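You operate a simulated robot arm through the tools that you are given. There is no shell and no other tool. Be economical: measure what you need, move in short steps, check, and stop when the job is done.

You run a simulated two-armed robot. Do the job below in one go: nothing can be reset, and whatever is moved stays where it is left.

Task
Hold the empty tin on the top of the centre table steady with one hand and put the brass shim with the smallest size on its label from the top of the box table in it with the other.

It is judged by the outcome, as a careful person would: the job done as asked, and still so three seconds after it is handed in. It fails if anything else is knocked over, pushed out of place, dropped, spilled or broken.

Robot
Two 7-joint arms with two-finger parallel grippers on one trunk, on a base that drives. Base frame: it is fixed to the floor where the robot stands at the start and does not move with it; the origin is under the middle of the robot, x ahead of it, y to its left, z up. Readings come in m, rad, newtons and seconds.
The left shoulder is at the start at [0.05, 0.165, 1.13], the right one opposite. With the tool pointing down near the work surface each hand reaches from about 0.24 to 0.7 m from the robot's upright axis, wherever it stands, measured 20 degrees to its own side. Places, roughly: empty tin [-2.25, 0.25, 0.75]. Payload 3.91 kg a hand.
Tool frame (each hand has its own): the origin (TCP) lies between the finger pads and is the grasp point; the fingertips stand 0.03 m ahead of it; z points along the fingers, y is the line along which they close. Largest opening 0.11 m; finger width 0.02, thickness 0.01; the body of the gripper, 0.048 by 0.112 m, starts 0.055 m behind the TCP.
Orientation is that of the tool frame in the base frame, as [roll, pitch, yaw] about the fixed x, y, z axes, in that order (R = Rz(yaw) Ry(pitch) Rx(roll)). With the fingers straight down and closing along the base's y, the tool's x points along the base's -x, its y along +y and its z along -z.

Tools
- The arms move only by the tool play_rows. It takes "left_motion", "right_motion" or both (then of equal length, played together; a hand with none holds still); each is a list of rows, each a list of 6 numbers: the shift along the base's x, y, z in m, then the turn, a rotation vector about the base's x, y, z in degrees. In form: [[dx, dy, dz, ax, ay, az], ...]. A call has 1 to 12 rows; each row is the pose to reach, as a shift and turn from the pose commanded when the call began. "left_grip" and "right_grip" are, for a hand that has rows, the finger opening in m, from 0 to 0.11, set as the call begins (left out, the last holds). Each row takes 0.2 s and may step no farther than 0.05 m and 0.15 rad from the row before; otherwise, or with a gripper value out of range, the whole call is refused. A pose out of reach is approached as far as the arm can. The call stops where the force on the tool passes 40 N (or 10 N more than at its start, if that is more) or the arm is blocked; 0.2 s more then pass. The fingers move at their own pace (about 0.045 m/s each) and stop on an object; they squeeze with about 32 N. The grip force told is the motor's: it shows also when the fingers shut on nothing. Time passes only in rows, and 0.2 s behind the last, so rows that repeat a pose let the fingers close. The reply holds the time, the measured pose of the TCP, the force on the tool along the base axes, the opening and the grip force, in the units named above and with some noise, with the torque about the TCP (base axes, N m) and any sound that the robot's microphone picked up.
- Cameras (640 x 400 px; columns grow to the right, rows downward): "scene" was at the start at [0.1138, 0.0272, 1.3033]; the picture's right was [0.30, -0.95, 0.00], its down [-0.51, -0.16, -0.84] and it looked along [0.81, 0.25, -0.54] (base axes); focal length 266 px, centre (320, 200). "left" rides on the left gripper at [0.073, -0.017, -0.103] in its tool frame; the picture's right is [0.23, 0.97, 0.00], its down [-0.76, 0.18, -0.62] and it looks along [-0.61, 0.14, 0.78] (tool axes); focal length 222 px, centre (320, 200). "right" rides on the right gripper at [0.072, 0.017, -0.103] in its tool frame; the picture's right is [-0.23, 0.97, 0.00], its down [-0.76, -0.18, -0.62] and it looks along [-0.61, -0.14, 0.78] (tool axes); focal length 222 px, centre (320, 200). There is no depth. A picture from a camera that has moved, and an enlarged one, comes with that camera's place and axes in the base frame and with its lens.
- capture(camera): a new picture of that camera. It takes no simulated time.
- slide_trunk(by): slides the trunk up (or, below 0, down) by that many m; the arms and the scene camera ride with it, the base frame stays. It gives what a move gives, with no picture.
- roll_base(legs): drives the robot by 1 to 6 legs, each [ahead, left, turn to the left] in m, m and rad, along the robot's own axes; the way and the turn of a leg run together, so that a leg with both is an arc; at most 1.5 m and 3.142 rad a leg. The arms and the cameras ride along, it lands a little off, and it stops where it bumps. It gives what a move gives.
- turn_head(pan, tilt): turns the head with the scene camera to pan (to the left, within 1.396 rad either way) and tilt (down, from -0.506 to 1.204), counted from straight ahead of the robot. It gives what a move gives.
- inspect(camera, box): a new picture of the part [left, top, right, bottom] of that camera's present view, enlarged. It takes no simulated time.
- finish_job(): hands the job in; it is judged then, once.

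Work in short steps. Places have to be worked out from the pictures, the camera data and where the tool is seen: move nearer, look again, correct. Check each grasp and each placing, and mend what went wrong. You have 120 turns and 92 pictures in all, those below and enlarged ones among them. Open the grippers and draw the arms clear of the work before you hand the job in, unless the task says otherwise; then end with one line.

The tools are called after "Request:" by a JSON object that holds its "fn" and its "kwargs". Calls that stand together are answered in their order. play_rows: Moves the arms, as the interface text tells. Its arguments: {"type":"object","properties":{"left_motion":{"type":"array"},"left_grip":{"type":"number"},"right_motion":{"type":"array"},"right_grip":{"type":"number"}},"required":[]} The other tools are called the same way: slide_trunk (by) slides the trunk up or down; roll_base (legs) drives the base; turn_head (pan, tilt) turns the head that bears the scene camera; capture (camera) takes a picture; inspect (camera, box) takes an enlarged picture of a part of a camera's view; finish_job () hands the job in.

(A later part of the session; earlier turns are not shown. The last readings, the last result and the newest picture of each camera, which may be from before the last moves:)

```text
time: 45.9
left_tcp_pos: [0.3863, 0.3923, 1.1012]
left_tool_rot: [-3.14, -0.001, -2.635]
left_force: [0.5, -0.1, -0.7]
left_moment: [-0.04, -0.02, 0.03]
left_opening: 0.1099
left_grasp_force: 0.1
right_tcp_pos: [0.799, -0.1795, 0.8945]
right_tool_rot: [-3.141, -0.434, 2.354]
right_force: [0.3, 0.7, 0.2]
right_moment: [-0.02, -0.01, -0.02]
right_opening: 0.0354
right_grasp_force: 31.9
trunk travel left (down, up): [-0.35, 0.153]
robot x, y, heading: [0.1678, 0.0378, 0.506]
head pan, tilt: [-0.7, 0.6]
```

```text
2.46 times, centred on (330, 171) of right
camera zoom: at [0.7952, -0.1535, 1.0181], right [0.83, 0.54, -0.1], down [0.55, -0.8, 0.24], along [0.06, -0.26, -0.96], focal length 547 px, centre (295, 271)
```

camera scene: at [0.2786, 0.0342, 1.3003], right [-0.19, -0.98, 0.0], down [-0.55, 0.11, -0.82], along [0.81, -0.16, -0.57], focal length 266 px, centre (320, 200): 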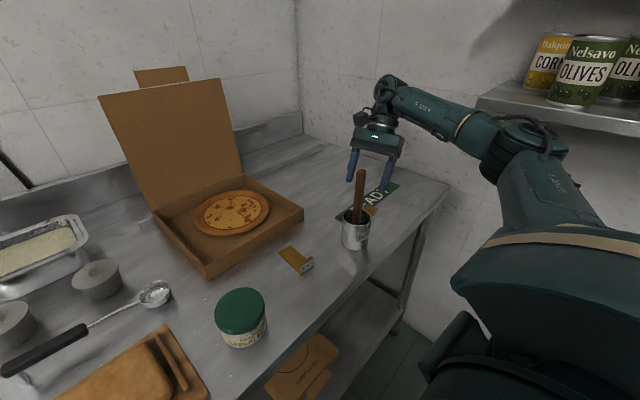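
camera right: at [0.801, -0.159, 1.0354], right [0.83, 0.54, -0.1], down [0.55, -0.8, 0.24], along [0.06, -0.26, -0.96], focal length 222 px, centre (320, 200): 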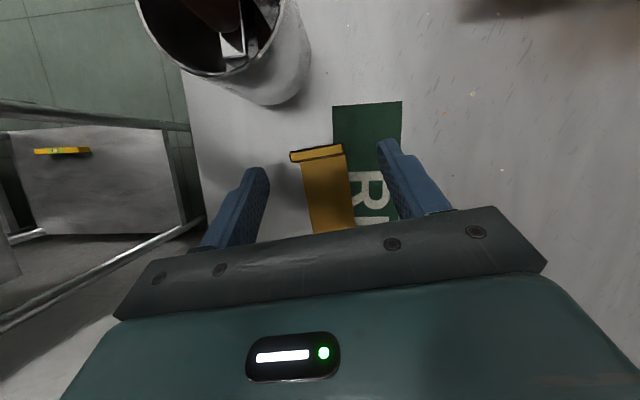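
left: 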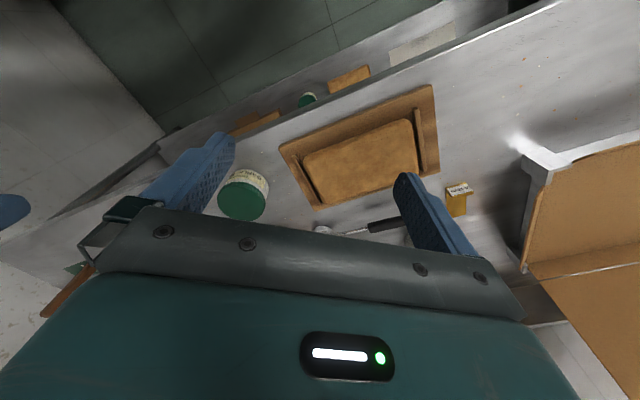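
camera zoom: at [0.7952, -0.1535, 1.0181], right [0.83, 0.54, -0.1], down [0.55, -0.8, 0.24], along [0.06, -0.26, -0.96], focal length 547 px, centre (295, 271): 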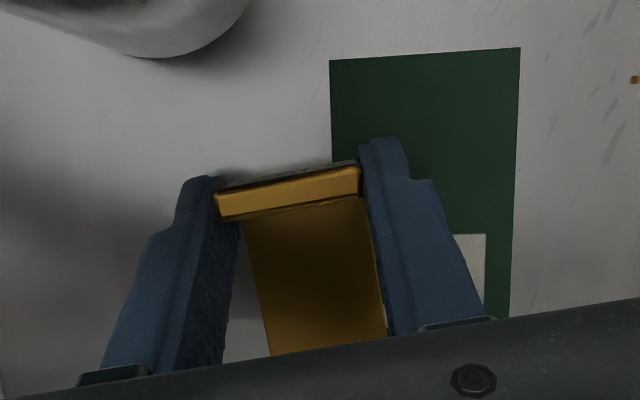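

Tab firmly gripped (0.035 m, 32 N). I lift straight up, drifting slightly away from the butter tin.

Request:
{"fn": "play_rows", "kwargs": {"right_motion": [[0, 0, 0.01, 0, 0, 0], [0, 0, 0.03, 0, 0, 0], [0, 0, 0.06, 0, 0, 0], [0, 0, 0.1, 0, 0, 0], [0, 0, 0.14, 0, 0, 0], [0, 0, 0.18, 0, 0, 0], [0, 0, 0.22, 0, 0, 0], [0, 0, 0.25, 0, 0, 0]]}}

Request:
{"fn": "capture", "kwargs": {"camera": "right"}}

Request:
{"fn": "capture", "kwargs": {"camera": "scene"}}

```text
time: 47.7
left_tcp_pos: [0.3858, 0.3903, 1.0998]
left_tool_rot: [-3.14, -0.001, -2.634]
left_force: [-0.3, -0.5, -0.4]
left_moment: [0.01, -0.03, 0.0]
left_opening: 0.1101
left_grasp_force: 0.0
right_tcp_pos: [0.7963, -0.1782, 1.1451]
right_tool_rot: [3.138, -0.436, 2.354]
right_force: [-1.0, -0.1, -0.6]
right_moment: [-0.02, 0.03, -0.03]
right_opening: 0.0351
right_grasp_force: 31.8
trunk travel left (down, up): [-0.35, 0.153]
robot x, y, heading: [0.1654, 0.0348, 0.504]
head pan, tilt: [-0.7, 0.6]
```

```text
58 pictures are left
camera right: at [0.7938, -0.1513, 1.269], right [0.84, 0.54, -0.1], down [0.55, -0.8, 0.24], along [0.06, -0.25, -0.97], focal length 222 px, centre (320, 200)
```

right: 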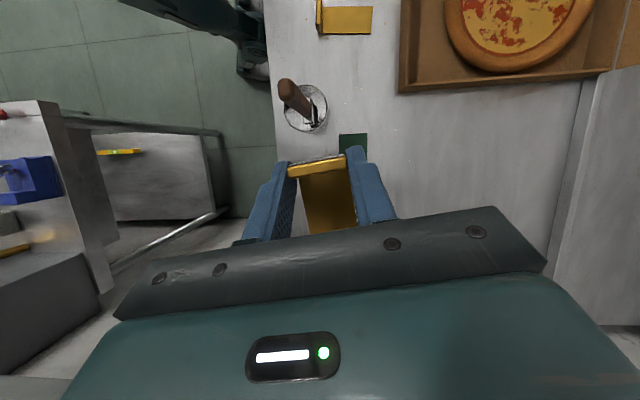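

```text
57 pictures are left
camera scene: at [0.278, 0.0347, 1.3003], right [-0.19, -0.98, 0.0], down [-0.55, 0.11, -0.83], along [0.81, -0.16, -0.56], focal length 266 px, centre (320, 200)
```

scene: 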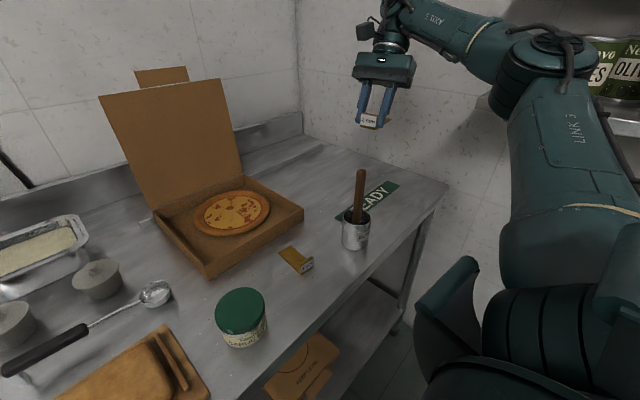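

Lifted cleanly. I raise a bit more, verify the label and retract toward the robot before driving.

Request:
{"fn": "inspect", "kwargs": {"camera": "scene", "box": [350, 95, 400, 140]}}

Request:
{"fn": "play_rows", "kwargs": {"right_motion": [[0, 0, 0.04, 0, 0, 0], [0, 0, 0.07, 0, 0, 0], [-0.04, 0.01, 0.08, 0, 0, 0], [-0.08, 0.02, 0.08, 0, 0, 0], [-0.12, 0.03, 0.08, 0, 0, 0], [-0.16, 0.04, 0.08, 0, 0, 0], [-0.2, 0.05, 0.08, 0, 0, 0], [-0.24, 0.06, 0.08, 0, 0, 0]]}}

```text
8.89 times, centred on (375, 118) of scene
camera zoom: at [0.278, 0.0347, 1.3003], right [-0.19, -0.98, 0.0], down [-0.55, 0.11, -0.83], along [0.81, -0.16, -0.56], focal length 2366 px, centre (-169, 933)
```

zoom: 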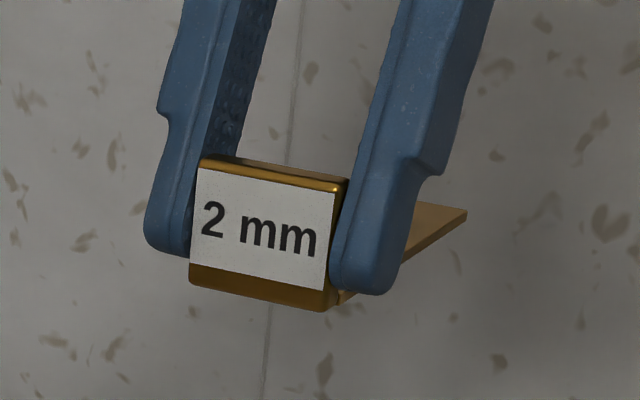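

```text
time: 49.5
left_tcp_pos: [0.3877, 0.3916, 1.0998]
left_tool_rot: [3.141, 0.0, -2.634]
left_force: [0.5, -0.1, 0.8]
left_moment: [-0.02, -0.04, -0.03]
left_opening: 0.1099
left_grasp_force: 0.0
right_tcp_pos: [0.5574, -0.1179, 1.2228]
right_tool_rot: [-3.14, -0.435, 2.352]
right_force: [-0.8, -0.8, -0.1]
right_moment: [-0.02, -0.02, 0.02]
right_opening: 0.0352
right_grasp_force: 31.7
right hand out of reach, approached as far as the arm can: row 1, 2, 3
trunk travel left (down, up): [-0.35, 0.153]
robot x, y, heading: [0.1661, 0.037, 0.503]
head pan, tilt: [-0.7, 0.6]
```

Label confirmed: 2 mm. Back away from the table and turn left toward the centre table, then look.

Request:
{"fn": "roll_base", "kwargs": {"legs": [[-0.395, 0.216, 0], [0, 0, 1.2]]}}

Request:
{"fn": "turn_head", "kwargs": {"pan": 1.3, "tilt": 0.45}}

Request:
{"fn": "capture", "kwargs": {"camera": "scene"}}

```text
time: 55.2
left_tcp_pos: [-0.5322, 0.3655, 1.0999]
left_tool_rot: [-3.141, 0.002, -1.431]
left_force: [0.0, 0.4, -0.2]
left_moment: [0.02, 0.01, -0.03]
left_opening: 0.1097
left_grasp_force: 0.0
right_tcp_pos: [0.0031, 0.3412, 1.223]
right_tool_rot: [3.14, -0.437, -2.726]
right_force: [-0.3, 0.2, -1.0]
right_moment: [-0.01, 0.01, -0.01]
right_opening: 0.0352
right_grasp_force: 31.7
trunk travel left (down, up): [-0.35, 0.153]
robot x, y, heading: [-0.2813, 0.0316, 1.707]
head pan, tilt: [-0.7, 0.6]
```

```text
time: 57.1
left_tcp_pos: [-0.5313, 0.3651, 1.1009]
left_tool_rot: [3.142, 0.0, -1.432]
left_force: [0.5, -0.2, -0.6]
left_moment: [0.0, 0.02, 0.02]
left_opening: 0.1102
left_grasp_force: 0.1
right_tcp_pos: [0.0047, 0.3421, 1.2221]
right_tool_rot: [-3.141, -0.436, -2.727]
right_force: [0.1, -0.2, -0.5]
right_moment: [-0.01, -0.03, 0.0]
right_opening: 0.0352
right_grasp_force: 32.1
trunk travel left (down, up): [-0.35, 0.153]
robot x, y, heading: [-0.2816, 0.0322, 1.708]
head pan, tilt: [1.3, 0.45]
```

```text
55 pictures are left
camera scene: at [-0.3761, 0.0741, 1.3138], right [0.13, 0.99, 0.0], down [0.43, -0.06, -0.9], along [-0.89, 0.12, -0.44], focal length 266 px, centre (320, 200)
```

scene: 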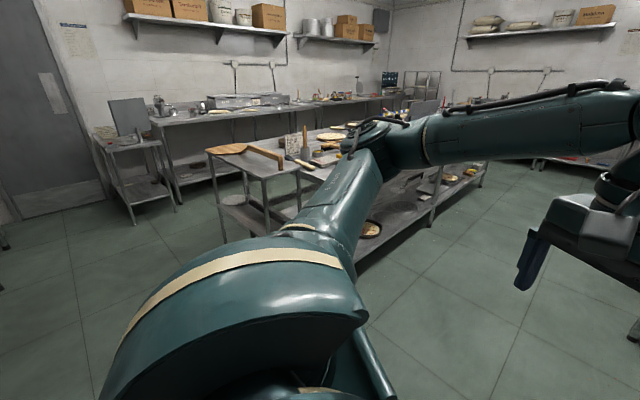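

Centre table is behind. Turn to face it and look.

Request:
{"fn": "roll_base", "kwargs": {"legs": [[0, 0, 1.434]]}}

Request:
{"fn": "turn_head", "kwargs": {"pan": 0.0, "tilt": 0.35}}

Request:
{"fn": "capture", "kwargs": {"camera": "scene"}}

```text
time: 61.1
left_tcp_pos: [-0.6432, -0.1725, 1.101]
left_tool_rot: [-3.14, 0.001, 0.008]
left_force: [0.5, -0.4, 0.1]
left_moment: [0.01, 0.02, 0.0]
left_opening: 0.1102
left_grasp_force: 0.2
right_tcp_pos: [-0.55, 0.3558, 1.223]
right_tool_rot: [3.142, -0.437, -1.288]
right_force: [0.2, -0.4, -0.5]
right_moment: [0.01, 0.0, 0.01]
right_opening: 0.0352
right_grasp_force: 31.9
trunk travel left (down, up): [-0.35, 0.153]
robot x, y, heading: [-0.2824, 0.03, -3.134]
head pan, tilt: [1.3, 0.45]
```

```text
time: 62.5
left_tcp_pos: [-0.645, -0.1723, 1.1003]
left_tool_rot: [-3.14, 0.0, 0.007]
left_force: [-0.4, 0.0, -0.2]
left_moment: [0.0, 0.0, 0.03]
left_opening: 0.1097
left_grasp_force: 0.0
right_tcp_pos: [-0.5487, 0.3552, 1.2227]
right_tool_rot: [3.141, -0.436, -1.29]
right_force: [0.0, 0.3, 0.0]
right_moment: [-0.03, 0.01, 0.01]
right_opening: 0.0352
right_grasp_force: 31.8
trunk travel left (down, up): [-0.35, 0.153]
robot x, y, heading: [-0.2775, 0.0309, -3.14]
head pan, tilt: [0.0, 0.351]
```

```text
54 pictures are left
camera scene: at [-0.4034, 0.0323, 1.323], right [0.0, 1.0, 0.0], down [0.34, 0.0, -0.94], along [-0.94, 0.0, -0.34], focal length 266 px, centre (320, 200)
```

scene: 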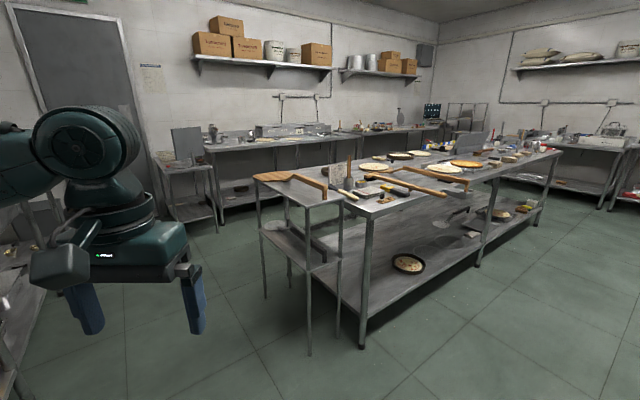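

Request:
{"fn": "inspect", "kwargs": {"camera": "scene", "box": [240, 130, 480, 280]}}

```text
2.67 times, centred on (360, 205) of scene
camera zoom: at [-0.4034, 0.0323, 1.323], right [0.0, 1.0, 0.0], down [0.34, 0.0, -0.94], along [-0.94, 0.0, -0.34], focal length 710 px, centre (213, 187)
```

zoom: 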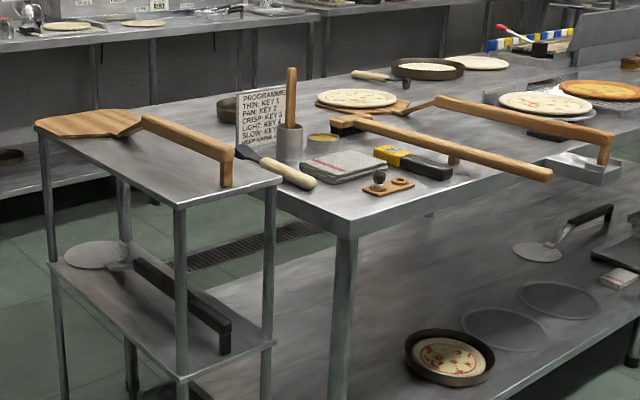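

I drive closer to the centre table's long side, staying clear of the protruding handles, and look.

Request:
{"fn": "roll_base", "kwargs": {"legs": [[0.6, -0.45, 0], [0, 0, 0.5]]}}

Request:
{"fn": "turn_head", "kwargs": {"pan": 0.0, "tilt": 0.45}}

Request:
{"fn": "capture", "kwargs": {"camera": "scene"}}

```text
time: 68.5
left_tcp_pos: [-1.0932, 0.1325, 1.1009]
left_tool_rot: [3.141, 0.0, 0.502]
left_force: [0.3, 1.1, 0.0]
left_moment: [0.02, 0.0, -0.02]
left_opening: 0.1098
left_grasp_force: 0.1
right_tcp_pos: [-1.2604, 0.6417, 1.2223]
right_tool_rot: [-3.142, -0.435, -0.792]
right_force: [0.4, -0.3, 0.0]
right_moment: [0.02, 0.02, 0.01]
right_opening: 0.0353
right_grasp_force: 32.1
trunk travel left (down, up): [-0.35, 0.153]
robot x, y, heading: [-0.8722, 0.491, -2.64]
head pan, tilt: [0.0, 0.351]
```

```text
time: 69.2
left_tcp_pos: [-1.0916, 0.1331, 1.1]
left_tool_rot: [3.141, -0.001, 0.503]
left_force: [-0.6, 0.8, 0.1]
left_moment: [-0.05, 0.0, 0.02]
left_opening: 0.1099
left_grasp_force: 0.0
right_tcp_pos: [-1.2595, 0.6424, 1.2235]
right_tool_rot: [3.141, -0.436, -0.791]
right_force: [0.4, -0.9, 0.2]
right_moment: [0.01, 0.0, 0.01]
right_opening: 0.0352
right_grasp_force: 32.2
trunk travel left (down, up): [-0.35, 0.153]
robot x, y, heading: [-0.8708, 0.4872, -2.638]
head pan, tilt: [0.0, 0.45]
```

```text
52 pictures are left
camera scene: at [-0.9773, 0.4287, 1.3139], right [-0.48, 0.88, 0.0], down [0.38, 0.21, -0.9], along [-0.79, -0.43, -0.43], focal length 266 px, centre (320, 200)
```

scene: 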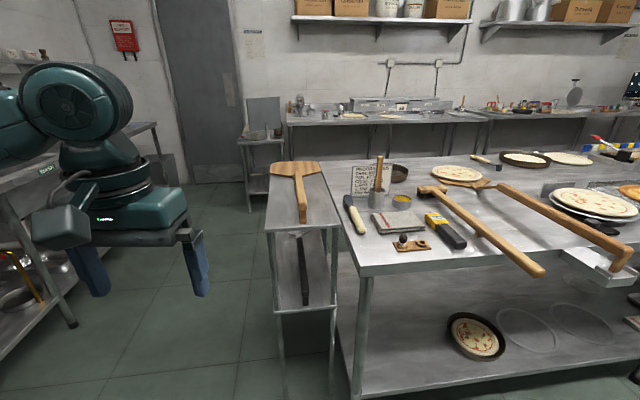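

Request:
{"fn": "inspect", "kwargs": {"camera": "scene", "box": [320, 140, 480, 270]}}

```text
3.08 times, centred on (400, 205) of scene
camera zoom: at [-0.9773, 0.4287, 1.3139], right [-0.48, 0.88, 0.0], down [0.38, 0.21, -0.9], along [-0.79, -0.43, -0.43], focal length 819 px, centre (74, 185)
```

zoom: 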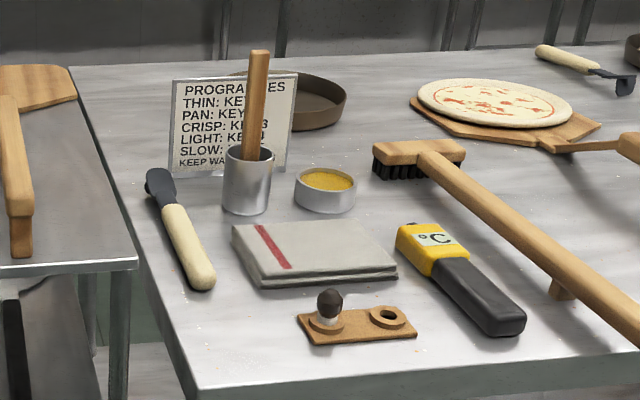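

The tin at the quoted spot seems to be the low round tin beside the utensil holder; its inside looks yellowish, so I need a closer look. I drive nearer, keeping left of the brush handle.

Request:
{"fn": "roll_base", "kwargs": {"legs": [[0.36, -0.3, 0.1]]}}

Request:
{"fn": "turn_head", "kwargs": {"pan": 0.0, "tilt": 0.6}}

Request:
{"fn": "capture", "kwargs": {"camera": "scene"}}

```text
time: 72.4
left_tcp_pos: [-1.5198, 0.1809, 1.1]
left_tool_rot: [3.141, 0.001, 0.605]
left_force: [0.1, -1.2, 1.0]
left_moment: [0.04, -0.02, -0.06]
left_opening: 0.1101
left_grasp_force: 0.1
right_tcp_pos: [-1.7384, 0.6709, 1.2227]
right_tool_rot: [-3.141, -0.435, -0.688]
right_force: [0.3, 0.0, -1.0]
right_moment: [-0.01, -0.03, -0.03]
right_opening: 0.0353
right_grasp_force: 32.1
trunk travel left (down, up): [-0.35, 0.153]
robot x, y, heading: [-1.3353, 0.5527, -2.539]
head pan, tilt: [0.0, 0.45]
```

```text
time: 73.1
left_tcp_pos: [-1.519, 0.1807, 1.1005]
left_tool_rot: [3.14, -0.001, 0.604]
left_force: [-0.6, -0.5, -0.3]
left_moment: [-0.03, 0.0, 0.01]
left_opening: 0.1105
left_grasp_force: 0.1
right_tcp_pos: [-1.7395, 0.6717, 1.2236]
right_tool_rot: [-3.142, -0.436, -0.689]
right_force: [-0.5, 0.2, 0.0]
right_moment: [-0.04, 0.02, 0.02]
right_opening: 0.0352
right_grasp_force: 31.6
trunk travel left (down, up): [-0.35, 0.153]
robot x, y, heading: [-1.3336, 0.5514, -2.536]
head pan, tilt: [0.0, 0.6]
```

```text
50 pictures are left
camera scene: at [-1.4319, 0.4889, 1.3003], right [-0.57, 0.82, 0.0], down [0.47, 0.32, -0.83], along [-0.68, -0.47, -0.56], focal length 266 px, centre (320, 200)
```

scene: 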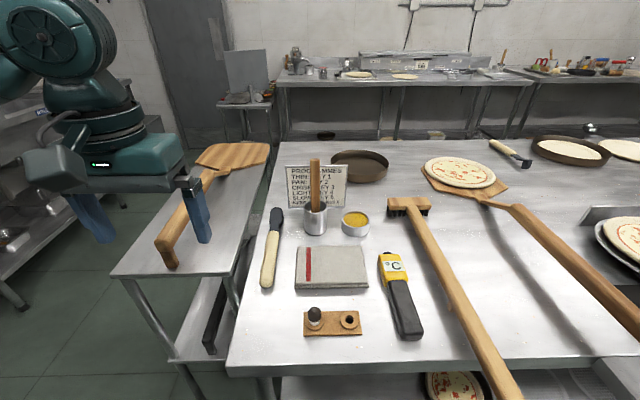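

Request:
{"fn": "inspect", "kwargs": {"camera": "scene", "box": [270, 140, 440, 260]}}

Request:
{"fn": "turn_head", "kwargs": {"pan": -0.9, "tilt": 0.5}}

Request:
{"fn": "capture", "kwargs": {"camera": "scene"}}

```text
3.33 times, centred on (355, 200) of scene
camera zoom: at [-1.4319, 0.4889, 1.3003], right [-0.57, 0.82, 0.0], down [0.47, 0.32, -0.83], along [-0.68, -0.47, -0.56], focal length 887 px, centre (203, 200)
```

zoom: 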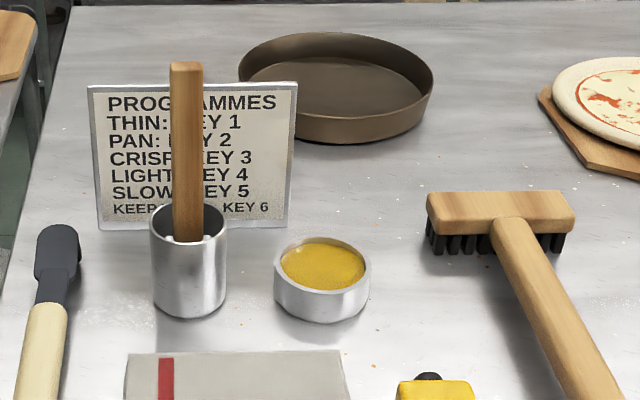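

```text
time: 74.3
left_tcp_pos: [-1.5186, 0.1812, 1.1006]
left_tool_rot: [-3.14, 0.002, 0.606]
left_force: [0.2, -1.3, 0.2]
left_moment: [0.0, -0.01, 0.03]
left_opening: 0.1102
left_grasp_force: 0.1
right_tcp_pos: [-1.7384, 0.6711, 1.2233]
right_tool_rot: [-3.141, -0.436, -0.688]
right_force: [-0.2, 0.2, 0.1]
right_moment: [0.0, 0.03, -0.01]
right_opening: 0.035
right_grasp_force: 32.5
trunk travel left (down, up): [-0.35, 0.153]
robot x, y, heading: [-1.3335, 0.5513, -2.537]
head pan, tilt: [-0.901, 0.499]
```

```text
48 pictures are left
camera scene: at [-1.446, 0.5657, 1.3094], right [0.29, 0.96, 0.0], down [0.46, -0.14, -0.88], along [-0.84, 0.26, -0.48], focal length 266 px, centre (320, 200)
```

scene: 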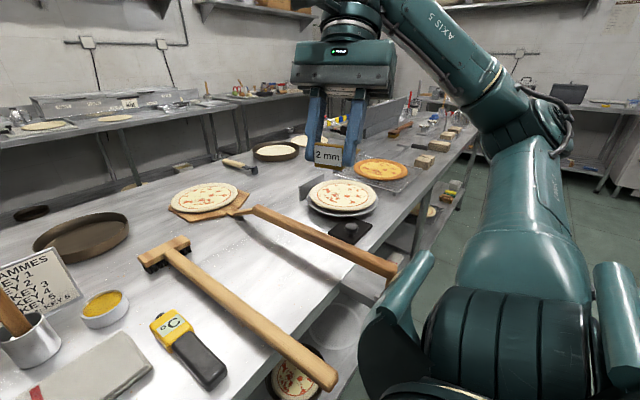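

The yellow-filled tin isn't empty; other dark round tins hold dough, so the "empty tin" is the empty dark round baking tin behind it at about (-2.16,0.15), ~0.61 m from this edge – too far from this side. It is ~0.3 m from the far edge, so I go round the cart. First slide left and look.

Request:
{"fn": "roll_base", "kwargs": {"legs": [[-0.05, 0.5, 0]]}}

Request:
{"fn": "turn_head", "kwargs": {"pan": 0.6, "tilt": 0.55}}

Request:
{"fn": "capture", "kwargs": {"camera": "scene"}}

```text
time: 79.2
left_tcp_pos: [-1.1921, -0.2033, 1.1003]
left_tool_rot: [3.14, 0.002, 0.608]
left_force: [-0.1, -0.9, -0.8]
left_moment: [-0.04, 0.0, 0.01]
left_opening: 0.11
left_grasp_force: 0.0
right_tcp_pos: [-1.4141, 0.2854, 1.223]
right_tool_rot: [-3.141, -0.435, -0.687]
right_force: [0.4, 0.4, -0.4]
right_moment: [0.02, -0.01, 0.01]
right_opening: 0.0351
right_grasp_force: 31.6
trunk travel left (down, up): [-0.35, 0.153]
robot x, y, heading: [-1.0067, 0.1713, -2.535]
head pan, tilt: [-0.901, 0.499]
```

```text
time: 80.8
left_tcp_pos: [-1.1924, -0.2039, 1.0998]
left_tool_rot: [-3.141, 0.002, 0.608]
left_force: [-0.6, -0.1, -0.9]
left_moment: [0.0, 0.01, -0.04]
left_opening: 0.1098
left_grasp_force: 0.0
right_tcp_pos: [-1.4124, 0.2863, 1.2227]
right_tool_rot: [3.141, -0.436, -0.688]
right_force: [0.5, -0.6, -0.4]
right_moment: [-0.02, 0.03, -0.02]
right_opening: 0.0351
right_grasp_force: 32.4
trunk travel left (down, up): [-0.35, 0.153]
robot x, y, heading: [-1.0074, 0.1747, -2.535]
head pan, tilt: [0.6, 0.55]
```

```text
47 pictures are left
camera scene: at [-1.0655, 0.0709, 1.3048], right [-0.93, 0.36, 0.0], down [0.19, 0.49, -0.85], along [-0.31, -0.8, -0.52], focal length 266 px, centre (320, 200)
```

scene: 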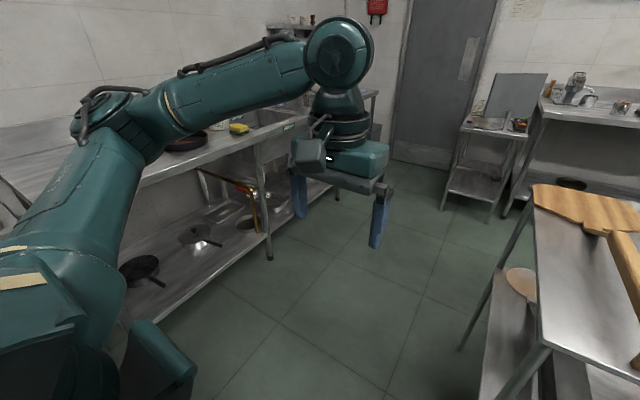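

There's a clear aisle (~1 m) between cart and sink bench. I drive left, then ahead past the cart.

Request:
{"fn": "roll_base", "kwargs": {"legs": [[0, 0.52, 0], [1.0, 0, 0], [0.8, 0, 0]]}}

```text
time: 94.5
left_tcp_pos: [-2.3621, -1.6832, 1.1011]
left_tool_rot: [3.14, 0.0, 0.633]
left_force: [0.5, -0.9, -0.2]
left_moment: [-0.01, 0.0, 0.01]
left_opening: 0.11
left_grasp_force: 0.1
right_tcp_pos: [-2.5939, -1.1996, 1.2226]
right_tool_rot: [-3.141, -0.435, -0.665]
right_force: [-0.5, 0.1, -0.4]
right_moment: [0.02, -0.01, 0.0]
right_opening: 0.0349
right_grasp_force: 31.6
trunk travel left (down, up): [-0.35, 0.153]
robot x, y, heading: [-2.1818, -1.3025, -2.516]
head pan, tilt: [0.6, 0.55]
```

At the aisle behind. Turn around (to the right, over free floor) and look at the table.

Request:
{"fn": "roll_base", "kwargs": {"legs": [[0, 0, -3.14], [0, 0.6, 0]]}}

Request:
{"fn": "turn_head", "kwargs": {"pan": 0.4, "tilt": 0.5}}

Request:
{"fn": "capture", "kwargs": {"camera": "scene"}}

```text
time: 107.5
left_tcp_pos: [-2.3615, -0.4475, 1.0998]
left_tool_rot: [3.141, -0.002, -2.509]
left_force: [0.1, 0.3, 0.4]
left_moment: [-0.02, -0.01, 0.03]
left_opening: 0.1102
left_grasp_force: 0.0
right_tcp_pos: [-2.1284, -0.9307, 1.2222]
right_tool_rot: [3.141, -0.436, 2.478]
right_force: [0.6, 0.3, -1.0]
right_moment: [0.0, 0.02, 0.0]
right_opening: 0.035
right_grasp_force: 31.7
trunk travel left (down, up): [-0.35, 0.153]
robot x, y, heading: [-2.5383, -0.8314, 0.629]
head pan, tilt: [0.6, 0.55]
```

```text
time: 108.3
left_tcp_pos: [-2.3635, -0.4479, 1.1021]
left_tool_rot: [3.14, -0.001, -2.509]
left_force: [-0.2, 1.0, -0.2]
left_moment: [-0.01, 0.01, -0.02]
left_opening: 0.1099
left_grasp_force: 0.1
right_tcp_pos: [-2.1289, -0.9303, 1.2239]
right_tool_rot: [3.14, -0.438, 2.478]
right_force: [-0.5, -0.2, 0.0]
right_moment: [0.0, 0.02, 0.0]
right_opening: 0.0353
right_grasp_force: 32.0
trunk travel left (down, up): [-0.35, 0.153]
robot x, y, heading: [-2.5367, -0.8265, 0.628]
head pan, tilt: [0.4, 0.499]
```

```text
46 pictures are left
camera scene: at [-2.467, -0.731, 1.3094], right [0.86, -0.51, 0.0], down [-0.25, -0.41, -0.88], along [0.45, 0.75, -0.48], focal length 266 px, centre (320, 200)
```

scene: 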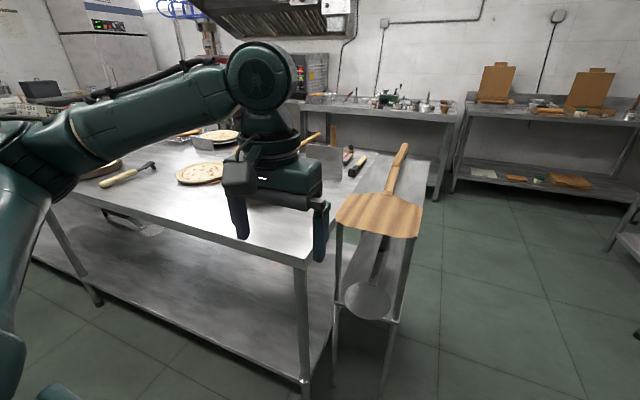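

Continue along the table's rear edge to face the empty tin.

Request:
{"fn": "roll_base", "kwargs": {"legs": [[0, 0.5, 0]]}}

Request:
{"fn": "turn_head", "kwargs": {"pan": 0.0, "tilt": 0.65}}

Request:
{"fn": "capture", "kwargs": {"camera": "scene"}}

```text
time: 113.2
left_tcp_pos: [-2.6564, -0.0409, 1.1001]
left_tool_rot: [3.141, 0.0, -2.514]
left_force: [-0.7, -0.1, 0.1]
left_moment: [-0.03, -0.01, 0.02]
left_opening: 0.1101
left_grasp_force: 0.1
right_tcp_pos: [-2.425, -0.5258, 1.2234]
right_tool_rot: [-3.141, -0.436, 2.475]
right_force: [1.0, -0.7, -0.6]
right_moment: [-0.01, 0.02, -0.02]
right_opening: 0.0351
right_grasp_force: 31.8
trunk travel left (down, up): [-0.35, 0.153]
robot x, y, heading: [-2.8353, -0.4179, 0.623]
head pan, tilt: [0.4, 0.499]
```

```text
time: 114.1
left_tcp_pos: [-2.6564, -0.0413, 1.1014]
left_tool_rot: [-3.141, 0.0, -2.512]
left_force: [-0.1, 0.2, 0.4]
left_moment: [0.04, -0.02, 0.01]
left_opening: 0.1101
left_grasp_force: 0.1
right_tcp_pos: [-2.4257, -0.5253, 1.2238]
right_tool_rot: [3.141, -0.436, 2.474]
right_force: [-0.2, 0.4, -0.6]
right_moment: [0.02, -0.02, -0.01]
right_opening: 0.035
right_grasp_force: 31.6
trunk travel left (down, up): [-0.35, 0.153]
robot x, y, heading: [-2.833, -0.418, 0.629]
head pan, tilt: [0.0, 0.649]
```

```text
45 pictures are left
camera scene: at [-2.7395, -0.3503, 1.296], right [0.59, -0.81, 0.0], down [-0.49, -0.35, -0.8], along [0.65, 0.47, -0.6], focal length 266 px, centre (320, 200)
```

scene: 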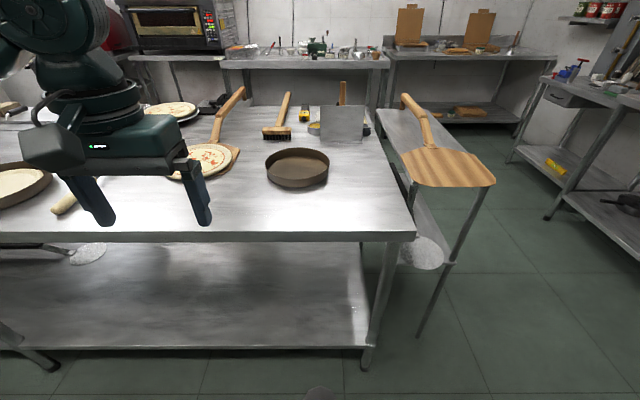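

The empty dark tin is right ahead at about (-2.215,0.112), ~0.2 m across. I first level the right hand and turn it to the default orientation (yaw 216°), high above everything.

Request:
{"fn": "play_rows", "kwargs": {"right_motion": [[0, 0, 0, -5.15, -6.55, 0], [0, 0, 0, -10.3, -13.1, 0], [0, 0, 0, -15.45, -19.65, 0]]}}

Request:
{"fn": "play_rows", "kwargs": {"right_motion": [[0, 0, 0, 0, 0, 8.2], [0, 0, 0, 0, 0, 16.4], [0, 0, 0, 0, 0, 24.6], [0, 0, 0, 0, 0, 32.8], [0, 0, 0, 0, 0, 41], [0, 0, 0, 0, 0, 49.2], [0, 0, 0, 0, 0, 57.4], [0, 0, 0, 0, 0, 65.6], [0, 0, 0, 0, 0, 73.8]]}}

Request:
{"fn": "capture", "kwargs": {"camera": "right"}}

```text
time: 114.9
left_tcp_pos: [-2.6578, -0.0405, 1.1004]
left_tool_rot: [3.141, -0.001, -2.512]
left_force: [1.3, 0.3, 0.3]
left_moment: [0.0, -0.01, 0.01]
left_opening: 0.11
left_grasp_force: 0.0
right_tcp_pos: [-2.425, -0.5144, 1.2182]
right_tool_rot: [-3.141, 0.004, 2.477]
right_force: [0.1, -0.3, -0.9]
right_moment: [0.02, 0.02, 0.06]
right_opening: 0.0351
right_grasp_force: 32.0
right hand out of reach, approached as far as the arm can: row 2, 3
trunk travel left (down, up): [-0.35, 0.153]
robot x, y, heading: [-2.8297, -0.415, 0.622]
head pan, tilt: [0.0, 0.649]
```

```text
time: 116.9
left_tcp_pos: [-2.6566, -0.0421, 1.1003]
left_tool_rot: [3.141, -0.001, -2.512]
left_force: [-0.1, 1.0, 0.1]
left_moment: [0.0, 0.01, 0.01]
left_opening: 0.1099
left_grasp_force: 0.0
right_tcp_pos: [-2.4256, -0.5139, 1.2182]
right_tool_rot: [-3.139, 0.001, -2.515]
right_force: [0.5, -0.2, -0.9]
right_moment: [-0.03, 0.01, -0.03]
right_opening: 0.0352
right_grasp_force: 31.6
trunk travel left (down, up): [-0.35, 0.153]
robot x, y, heading: [-2.8328, -0.4155, 0.626]
head pan, tilt: [0.0, 0.649]
```

```text
44 pictures are left
camera right: at [-2.4937, -0.5447, 1.3212], right [-0.39, 0.92, 0.0], down [0.72, 0.3, 0.62], along [0.58, 0.24, -0.78], focal length 222 px, centre (320, 200)
```

right: 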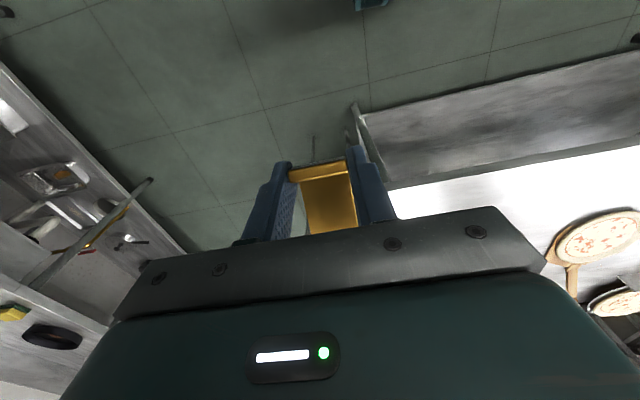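

Shim still firmly held. Drive forward to the table.

Request:
{"fn": "roll_base", "kwargs": {"legs": [[0.21, 0.05, 0]]}}

Request:
{"fn": "turn_head", "kwargs": {"pan": 0.0, "tilt": 0.75}}

Request:
{"fn": "capture", "kwargs": {"camera": "scene"}}

Request:
{"fn": "capture", "kwargs": {"camera": "left"}}

```text
time: 118.6
left_tcp_pos: [-2.5104, 0.1232, 1.1003]
left_tool_rot: [-3.141, 0.001, -2.517]
left_force: [0.2, 0.4, -1.1]
left_moment: [-0.02, 0.05, -0.03]
left_opening: 0.1098
left_grasp_force: 0.1
right_tcp_pos: [-2.2814, -0.3499, 1.2181]
right_tool_rot: [-3.141, 0.001, -2.523]
right_force: [0.5, -0.2, -0.5]
right_moment: [-0.02, -0.01, 0.01]
right_opening: 0.0351
right_grasp_force: 31.7
trunk travel left (down, up): [-0.35, 0.153]
robot x, y, heading: [-2.6878, -0.2563, 0.62]
head pan, tilt: [0.0, 0.649]
```

```text
time: 119.2
left_tcp_pos: [-2.511, 0.1239, 1.1]
left_tool_rot: [-3.14, 0.001, -2.518]
left_force: [1.2, 0.0, 0.5]
left_moment: [-0.02, -0.02, 0.06]
left_opening: 0.11
left_grasp_force: 0.0
right_tcp_pos: [-2.281, -0.3523, 1.2175]
right_tool_rot: [-3.141, -0.001, -2.522]
right_force: [0.2, 0.6, -0.9]
right_moment: [0.01, 0.0, 0.04]
right_opening: 0.0352
right_grasp_force: 31.8
trunk travel left (down, up): [-0.35, 0.153]
robot x, y, heading: [-2.6872, -0.2524, 0.621]
head pan, tilt: [0.0, 0.75]
```

```text
43 pictures are left
camera scene: at [-2.5983, -0.1879, 1.2874], right [0.58, -0.81, 0.0], down [-0.55, -0.4, -0.73], along [0.59, 0.43, -0.68], focal length 266 px, centre (320, 200)
```

scene: 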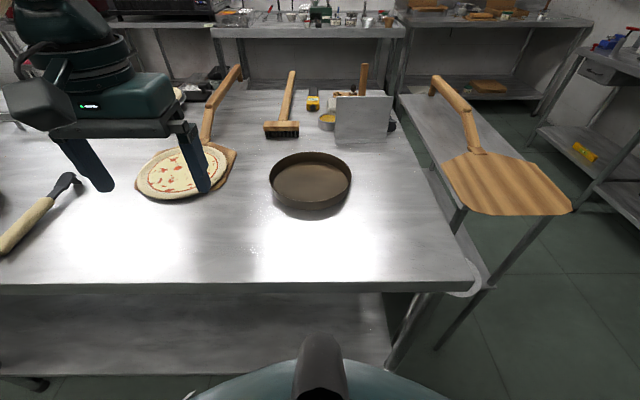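

```text
42 pictures are left
camera left: at [-2.5604, 0.0678, 1.204], right [-0.75, 0.66, 0.0], down [0.51, 0.59, 0.62], along [0.41, 0.47, -0.78], focal length 222 px, centre (320, 200)
```

left: 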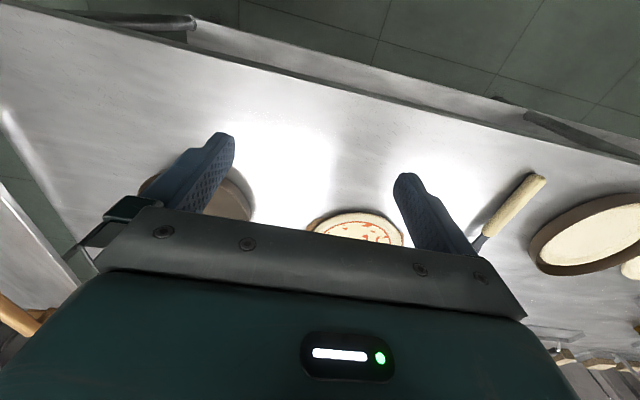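

Tin centre ≈(-2.213,0.118), rim radius ≈0.097. I bring the left hand over the left rim (closing axis radial) with a 0.06 opening.

Request:
{"fn": "play_rows", "kwargs": {"left_motion": [[0.04, 0.012, 0, 0, 0, 0], [0.08, 0.024, 0, 0, 0, 0], [0.12, 0.036, 0, 0, 0, 0], [0.16, 0.048, 0, 0, 0, 0], [0.2, 0.06, -0.02, 0, 0, 0], [0.2415, 0.073, -0.04, 0, 0, 0], [0.2415, 0.073, -0.08, 0, 0, 0], [0.2415, 0.073, -0.12, 0, 0, 0]], "left_grip": 0.06}}

Request:
{"fn": "capture", "kwargs": {"camera": "left"}}

Request:
{"fn": "capture", "kwargs": {"camera": "scene"}}

```text
time: 121.0
left_tcp_pos: [-2.2707, 0.1955, 0.9782]
left_tool_rot: [-3.141, -0.001, -2.517]
left_force: [0.0, -0.1, 0.3]
left_moment: [0.01, 0.0, 0.04]
left_opening: 0.0604
left_grasp_force: 0.2
right_tcp_pos: [-2.2813, -0.3507, 1.2172]
right_tool_rot: [3.139, -0.001, -2.524]
right_force: [-0.5, -1.2, -0.9]
right_moment: [-0.03, 0.0, 0.0]
right_opening: 0.0351
right_grasp_force: 32.0
trunk travel left (down, up): [-0.35, 0.153]
robot x, y, heading: [-2.6883, -0.2496, 0.623]
head pan, tilt: [0.0, 0.75]
```

```text
41 pictures are left
camera left: at [-2.3197, 0.1396, 1.0821], right [-0.75, 0.66, 0.0], down [0.51, 0.59, 0.62], along [0.41, 0.47, -0.78], focal length 222 px, centre (320, 200)
```

left: 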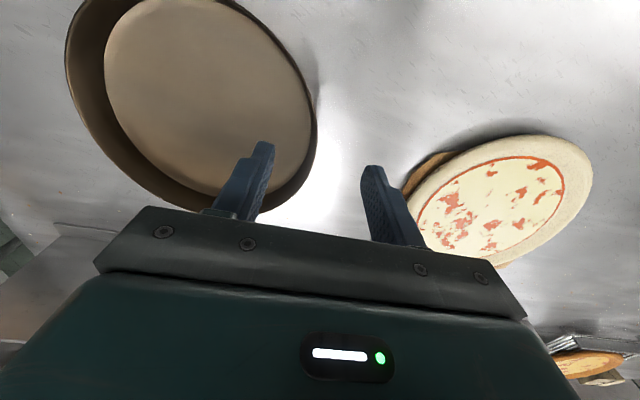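

```text
40 pictures are left
camera scene: at [-2.598, -0.1878, 1.2874], right [0.58, -0.81, 0.0], down [-0.55, -0.4, -0.73], along [0.59, 0.43, -0.68], focal length 266 px, centre (320, 200)
```

scene: 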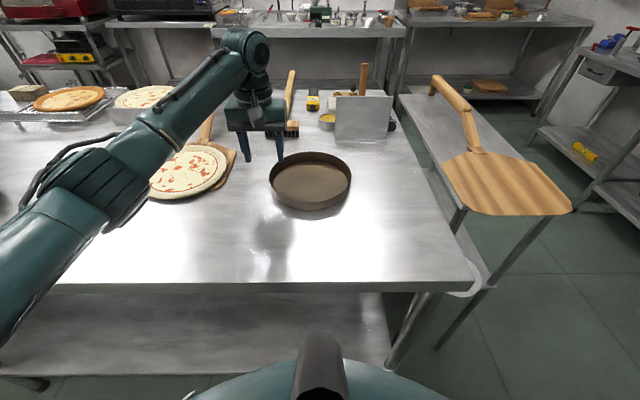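

Positions agree. I lower the left hand so the rim passes between the fingers.

Request:
{"fn": "play_rows", "kwargs": {"left_motion": [[0, 0, -0.025, 0, 0, 0], [0, 0, -0.045, 0, 0, 0], [0, 0, -0.06, 0, 0, 0]]}}

Request:
{"fn": "capture", "kwargs": {"camera": "left"}}

Request:
{"fn": "inspect", "kwargs": {"camera": "scene", "box": [220, 100, 380, 220]}}

```text
time: 121.8
left_tcp_pos: [-2.269, 0.1965, 0.9178]
left_tool_rot: [-3.14, -0.002, -2.516]
left_force: [-0.1, -0.4, -1.0]
left_moment: [0.01, -0.02, 0.01]
left_opening: 0.0599
left_grasp_force: 0.1
right_tcp_pos: [-2.2814, -0.3502, 1.218]
right_tool_rot: [3.141, 0.001, -2.524]
right_force: [-0.4, 0.1, -0.1]
right_moment: [0.01, -0.02, -0.01]
right_opening: 0.0353
right_grasp_force: 31.9
trunk travel left (down, up): [-0.35, 0.153]
robot x, y, heading: [-2.6894, -0.2547, 0.622]
head pan, tilt: [0.0, 0.75]
```

```text
39 pictures are left
camera left: at [-2.3191, 0.1408, 1.0217], right [-0.75, 0.66, 0.0], down [0.51, 0.59, 0.62], along [0.41, 0.47, -0.78], focal length 222 px, centre (320, 200)
```

left: 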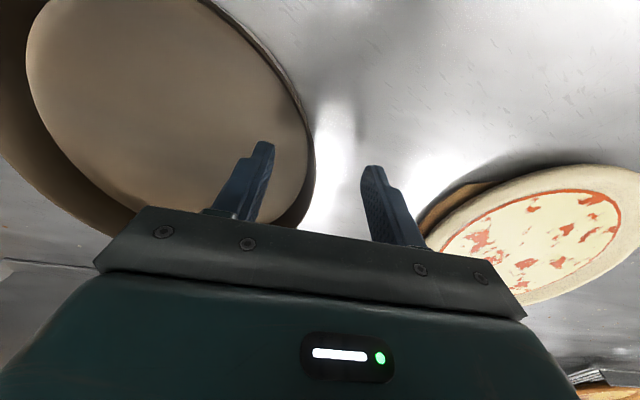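

```text
3.33 times, centred on (300, 160) of scene
camera zoom: at [-2.5982, -0.1878, 1.2874], right [0.58, -0.81, 0.0], down [-0.55, -0.4, -0.73], along [0.59, 0.43, -0.68], focal length 887 px, centre (387, 333)
```

zoom: 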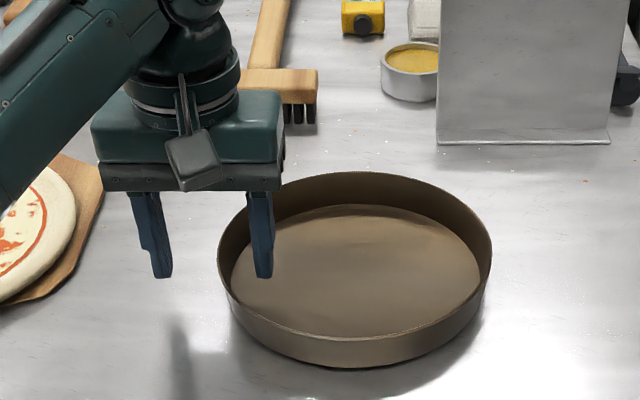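

Inner finger inside, outer outside the wall. Lower ~1 cm more, then close gently on the wall.

Request:
{"fn": "play_rows", "kwargs": {"left_motion": [[0, 0, -0.004, 0, 0, 0], [0, 0, -0.008, 0, 0, 0], [0, 0, -0.011, 0, 0, 0]]}}

Request:
{"fn": "play_rows", "kwargs": {"left_motion": [[0, 0, 0, 0, 0, 0], [0, 0, 0, 0, 0, 0]], "left_grip": 0.03}}

Request:
{"fn": "inspect", "kwargs": {"camera": "scene", "box": [220, 100, 380, 220]}}

Request:
{"fn": "inspect", "kwargs": {"camera": "left", "box": [170, 80, 450, 260]}}

```text
time: 122.6
left_tcp_pos: [-2.2703, 0.1969, 0.9079]
left_tool_rot: [3.141, 0.001, -2.517]
left_force: [-0.2, -0.5, 0.4]
left_moment: [-0.02, 0.02, -0.03]
left_opening: 0.0598
left_grasp_force: 0.1
right_tcp_pos: [-2.2816, -0.3505, 1.2188]
right_tool_rot: [-3.141, -0.001, -2.523]
right_force: [0.0, 0.0, -0.2]
right_moment: [-0.01, 0.0, -0.02]
right_opening: 0.0352
right_grasp_force: 32.1
trunk travel left (down, up): [-0.35, 0.153]
robot x, y, heading: [-2.6842, -0.2534, 0.623]
head pan, tilt: [0.0, 0.75]
```

```text
time: 123.2
left_tcp_pos: [-2.2688, 0.1949, 0.9086]
left_tool_rot: [3.141, 0.0, -2.516]
left_force: [0.2, -0.3, 0.1]
left_moment: [0.0, 0.0, 0.0]
left_opening: 0.03
left_grasp_force: 0.0
right_tcp_pos: [-2.2827, -0.3503, 1.2182]
right_tool_rot: [3.141, 0.0, -2.525]
right_force: [-0.1, 0.7, -1.1]
right_moment: [0.0, -0.03, 0.0]
right_opening: 0.0353
right_grasp_force: 31.6
trunk travel left (down, up): [-0.35, 0.153]
robot x, y, heading: [-2.686, -0.2532, 0.623]
head pan, tilt: [0.0, 0.75]
```

```text
3.33 times, centred on (300, 160) of scene
camera zoom: at [-2.5982, -0.1878, 1.2874], right [0.58, -0.81, 0.0], down [-0.55, -0.4, -0.73], along [0.59, 0.43, -0.68], focal length 887 px, centre (387, 333)
```

zoom: 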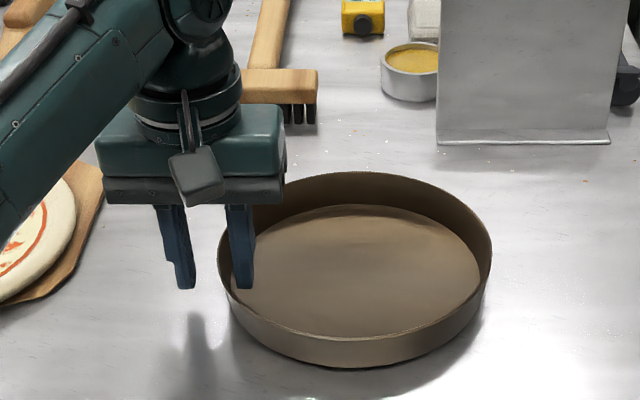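

```text
2.22 times, centred on (310, 170) of left
camera zoom: at [-2.3195, 0.1402, 1.0123], right [-0.75, 0.66, 0.0], down [0.51, 0.59, 0.62], along [0.41, 0.47, -0.78], focal length 494 px, centre (342, 267)
```

zoom: 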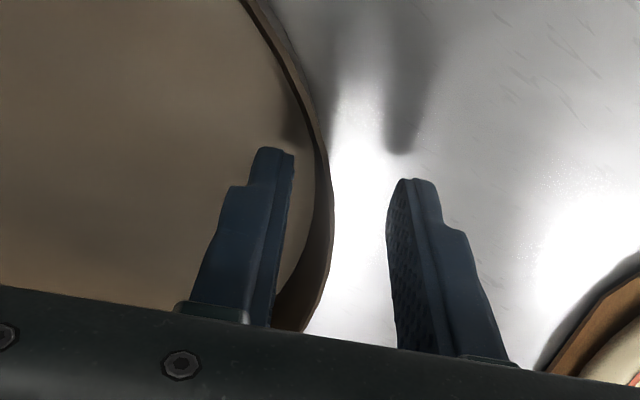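

The wall lies between the fingers, nearer the inner one. Shift 4 mm inward-centre and close on it.

Request:
{"fn": "play_rows", "kwargs": {"left_motion": [[0.0024, -0.0033, 0, 0, 0, 0], [0.0024, -0.0033, 0, 0, 0, 0], [0.0024, -0.0033, 0, 0, 0, 0], [0.0024, -0.0033, 0, 0, 0, 0]], "left_grip": 0.0}}

Request:
{"fn": "inspect", "kwargs": {"camera": "left", "box": [170, 80, 450, 260]}}

Request:
{"fn": "capture", "kwargs": {"camera": "scene"}}

```text
time: 124.2
left_tcp_pos: [-2.2677, 0.1922, 0.9088]
left_tool_rot: [-3.14, 0.003, -2.516]
left_force: [-1.4, -0.3, 2.9]
left_moment: [-0.46, -0.3, -0.26]
left_opening: 0.0074
left_grasp_force: 31.4
right_tcp_pos: [-2.2809, -0.3511, 1.2185]
right_tool_rot: [3.142, -0.001, -2.523]
right_force: [-0.4, 0.5, -1.3]
right_moment: [-0.02, 0.0, -0.02]
right_opening: 0.0352
right_grasp_force: 32.3
trunk travel left (down, up): [-0.35, 0.153]
robot x, y, heading: [-2.6902, -0.253, 0.618]
head pan, tilt: [0.0, 0.75]
```

```text
2.22 times, centred on (310, 170) of left
camera zoom: at [-2.3169, 0.1367, 1.0124], right [-0.75, 0.66, 0.0], down [0.51, 0.59, 0.62], along [0.41, 0.47, -0.78], focal length 494 px, centre (342, 267)
```

zoom: 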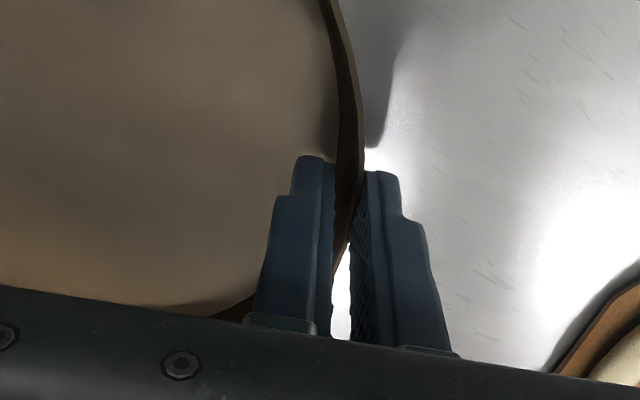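

```text
34 pictures are left
camera scene: at [-2.5986, -0.188, 1.2875], right [0.58, -0.81, 0.0], down [-0.55, -0.4, -0.73], along [0.59, 0.43, -0.68], focal length 266 px, centre (320, 200)
```

scene: 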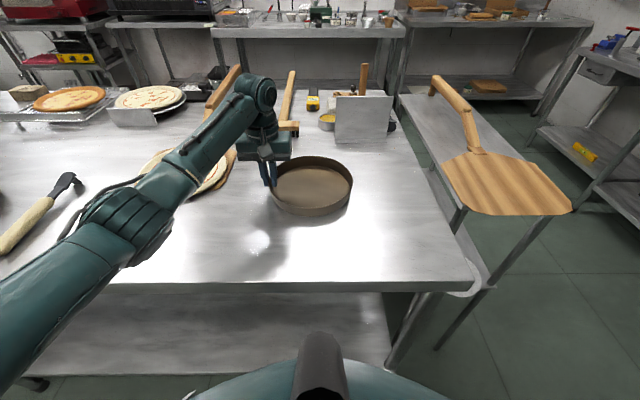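

The left hand holds the tin's wall (7 mm, 31 N). Because I gripped the shim with a 25° tilt, I'll place it with the same tilt, leaning right, away from the left hand. First rotate the right hand -90° high up.

Request:
{"fn": "play_rows", "kwargs": {"right_motion": [[0, 0, 0, 0, 0, -8.2], [0, 0, 0, 0, 0, -16.4], [0, 0, 0, 0, 0, -24.6], [0, 0, 0, 0, 0, -32.8], [0, 0, 0, 0, 0, -41], [0, 0, 0, 0, 0, -49.2], [0, 0, 0, 0, 0, -57.4], [0, 0, 0, 0, 0, -65.6], [0, 0, 0, 0, 0, -73.8], [0, 0, 0, 0, 0, -82], [0, 0, 0, 0, 0, -90]]}}

Request:
{"fn": "play_rows", "kwargs": {"right_motion": [[0, 0, 0, 6.78, 4.83, 0], [0, 0, 0, 13.56, 9.67, 0], [0, 0, 0, 20.35, 14.5, 0]]}}

```text
time: 126.6
left_tcp_pos: [-2.2672, 0.1922, 0.9086]
left_tool_rot: [-3.141, 0.002, -2.516]
left_force: [-1.3, -2.0, 2.9]
left_moment: [-0.43, -0.3, -0.24]
left_opening: 0.0072
left_grasp_force: 32.1
right_tcp_pos: [-2.2822, -0.3513, 1.2184]
right_tool_rot: [-3.14, 0.0, 2.184]
right_force: [0.4, 0.1, 0.1]
right_moment: [-0.01, 0.05, 0.0]
right_opening: 0.0352
right_grasp_force: 32.4
trunk travel left (down, up): [-0.35, 0.153]
robot x, y, heading: [-2.6865, -0.2556, 0.619]
head pan, tilt: [0.0, 0.75]
```

```text
time: 127.4
left_tcp_pos: [-2.2672, 0.1923, 0.9081]
left_tool_rot: [3.141, 0.002, -2.516]
left_force: [-0.4, -1.3, 4.2]
left_moment: [-0.28, -0.23, -0.12]
left_opening: 0.0074
left_grasp_force: 32.0
right_tcp_pos: [-2.2817, -0.3517, 1.2191]
right_tool_rot: [-3.138, -0.436, 2.187]
right_force: [0.7, 0.2, -0.3]
right_moment: [0.01, 0.01, 0.0]
right_opening: 0.0351
right_grasp_force: 32.0
trunk travel left (down, up): [-0.35, 0.153]
robot x, y, heading: [-2.6884, -0.2559, 0.62]
head pan, tilt: [0.0, 0.75]
```

Tilt done. Move the right hand over the right part of the tin, at height.

Request:
{"fn": "play_rows", "kwargs": {"right_motion": [[0.013, 0.038, 0, 0, 0, 0], [0.026, 0.077, 0, 0, 0, 0], [0.039, 0.115, 0, 0, 0, 0], [0.052, 0.154, -0.01, 0, 0, 0], [0.065, 0.192, -0.02, 0, 0, 0], [0.077, 0.23, -0.04, 0, 0, 0], [0.09, 0.269, -0.06, 0, 0, 0], [0.103, 0.307, -0.08, 0, 0, 0], [0.116, 0.346, -0.1, 0, 0, 0], [0.129, 0.384, -0.12, 0, 0, 0]]}}

Request:
{"fn": "capture", "kwargs": {"camera": "scene"}}

Request:
{"fn": "capture", "kwargs": {"camera": "right"}}

```text
time: 129.6
left_tcp_pos: [-2.2672, 0.1923, 0.9088]
left_tool_rot: [-3.141, 0.001, -2.517]
left_force: [-0.8, -0.4, 3.7]
left_moment: [-0.55, -0.31, -0.11]
left_opening: 0.0074
left_grasp_force: 31.7
right_tcp_pos: [-2.1523, 0.0342, 1.101]
right_tool_rot: [3.141, -0.436, 2.189]
right_force: [0.1, -0.6, -0.6]
right_moment: [0.03, 0.03, 0.01]
right_opening: 0.035
right_grasp_force: 31.5
trunk travel left (down, up): [-0.35, 0.153]
robot x, y, heading: [-2.688, -0.2556, 0.618]
head pan, tilt: [0.0, 0.75]
```

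```text
33 pictures are left
camera scene: at [-2.5988, -0.1877, 1.2875], right [0.58, -0.81, 0.0], down [-0.55, -0.4, -0.73], along [0.59, 0.43, -0.68], focal length 266 px, centre (320, 200)
```

scene: 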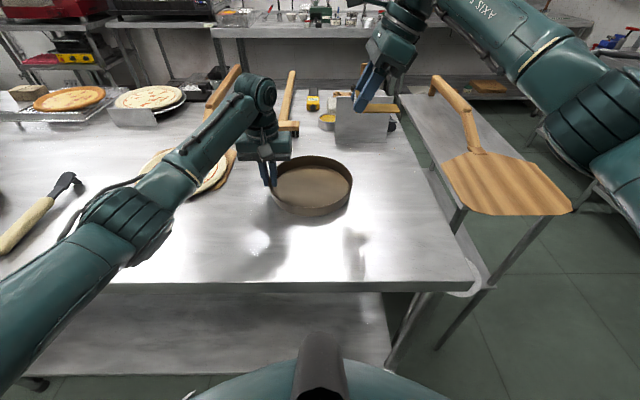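

```text
32 pictures are left
camera right: at [-2.1514, 0.0593, 1.2252], right [0.91, 0.4, -0.1], down [0.41, -0.88, 0.24], along [0.01, -0.26, -0.96], focal length 222 px, centre (320, 200)
```

right: 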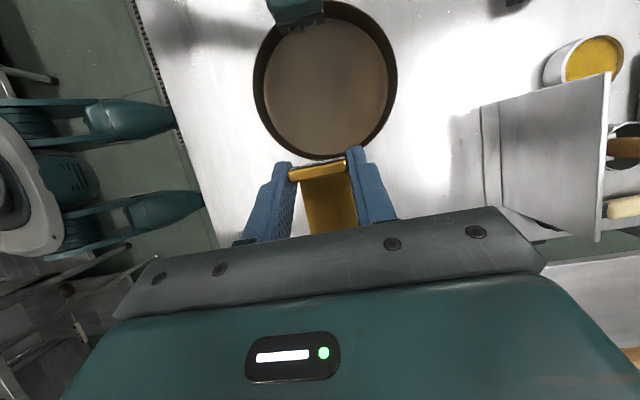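

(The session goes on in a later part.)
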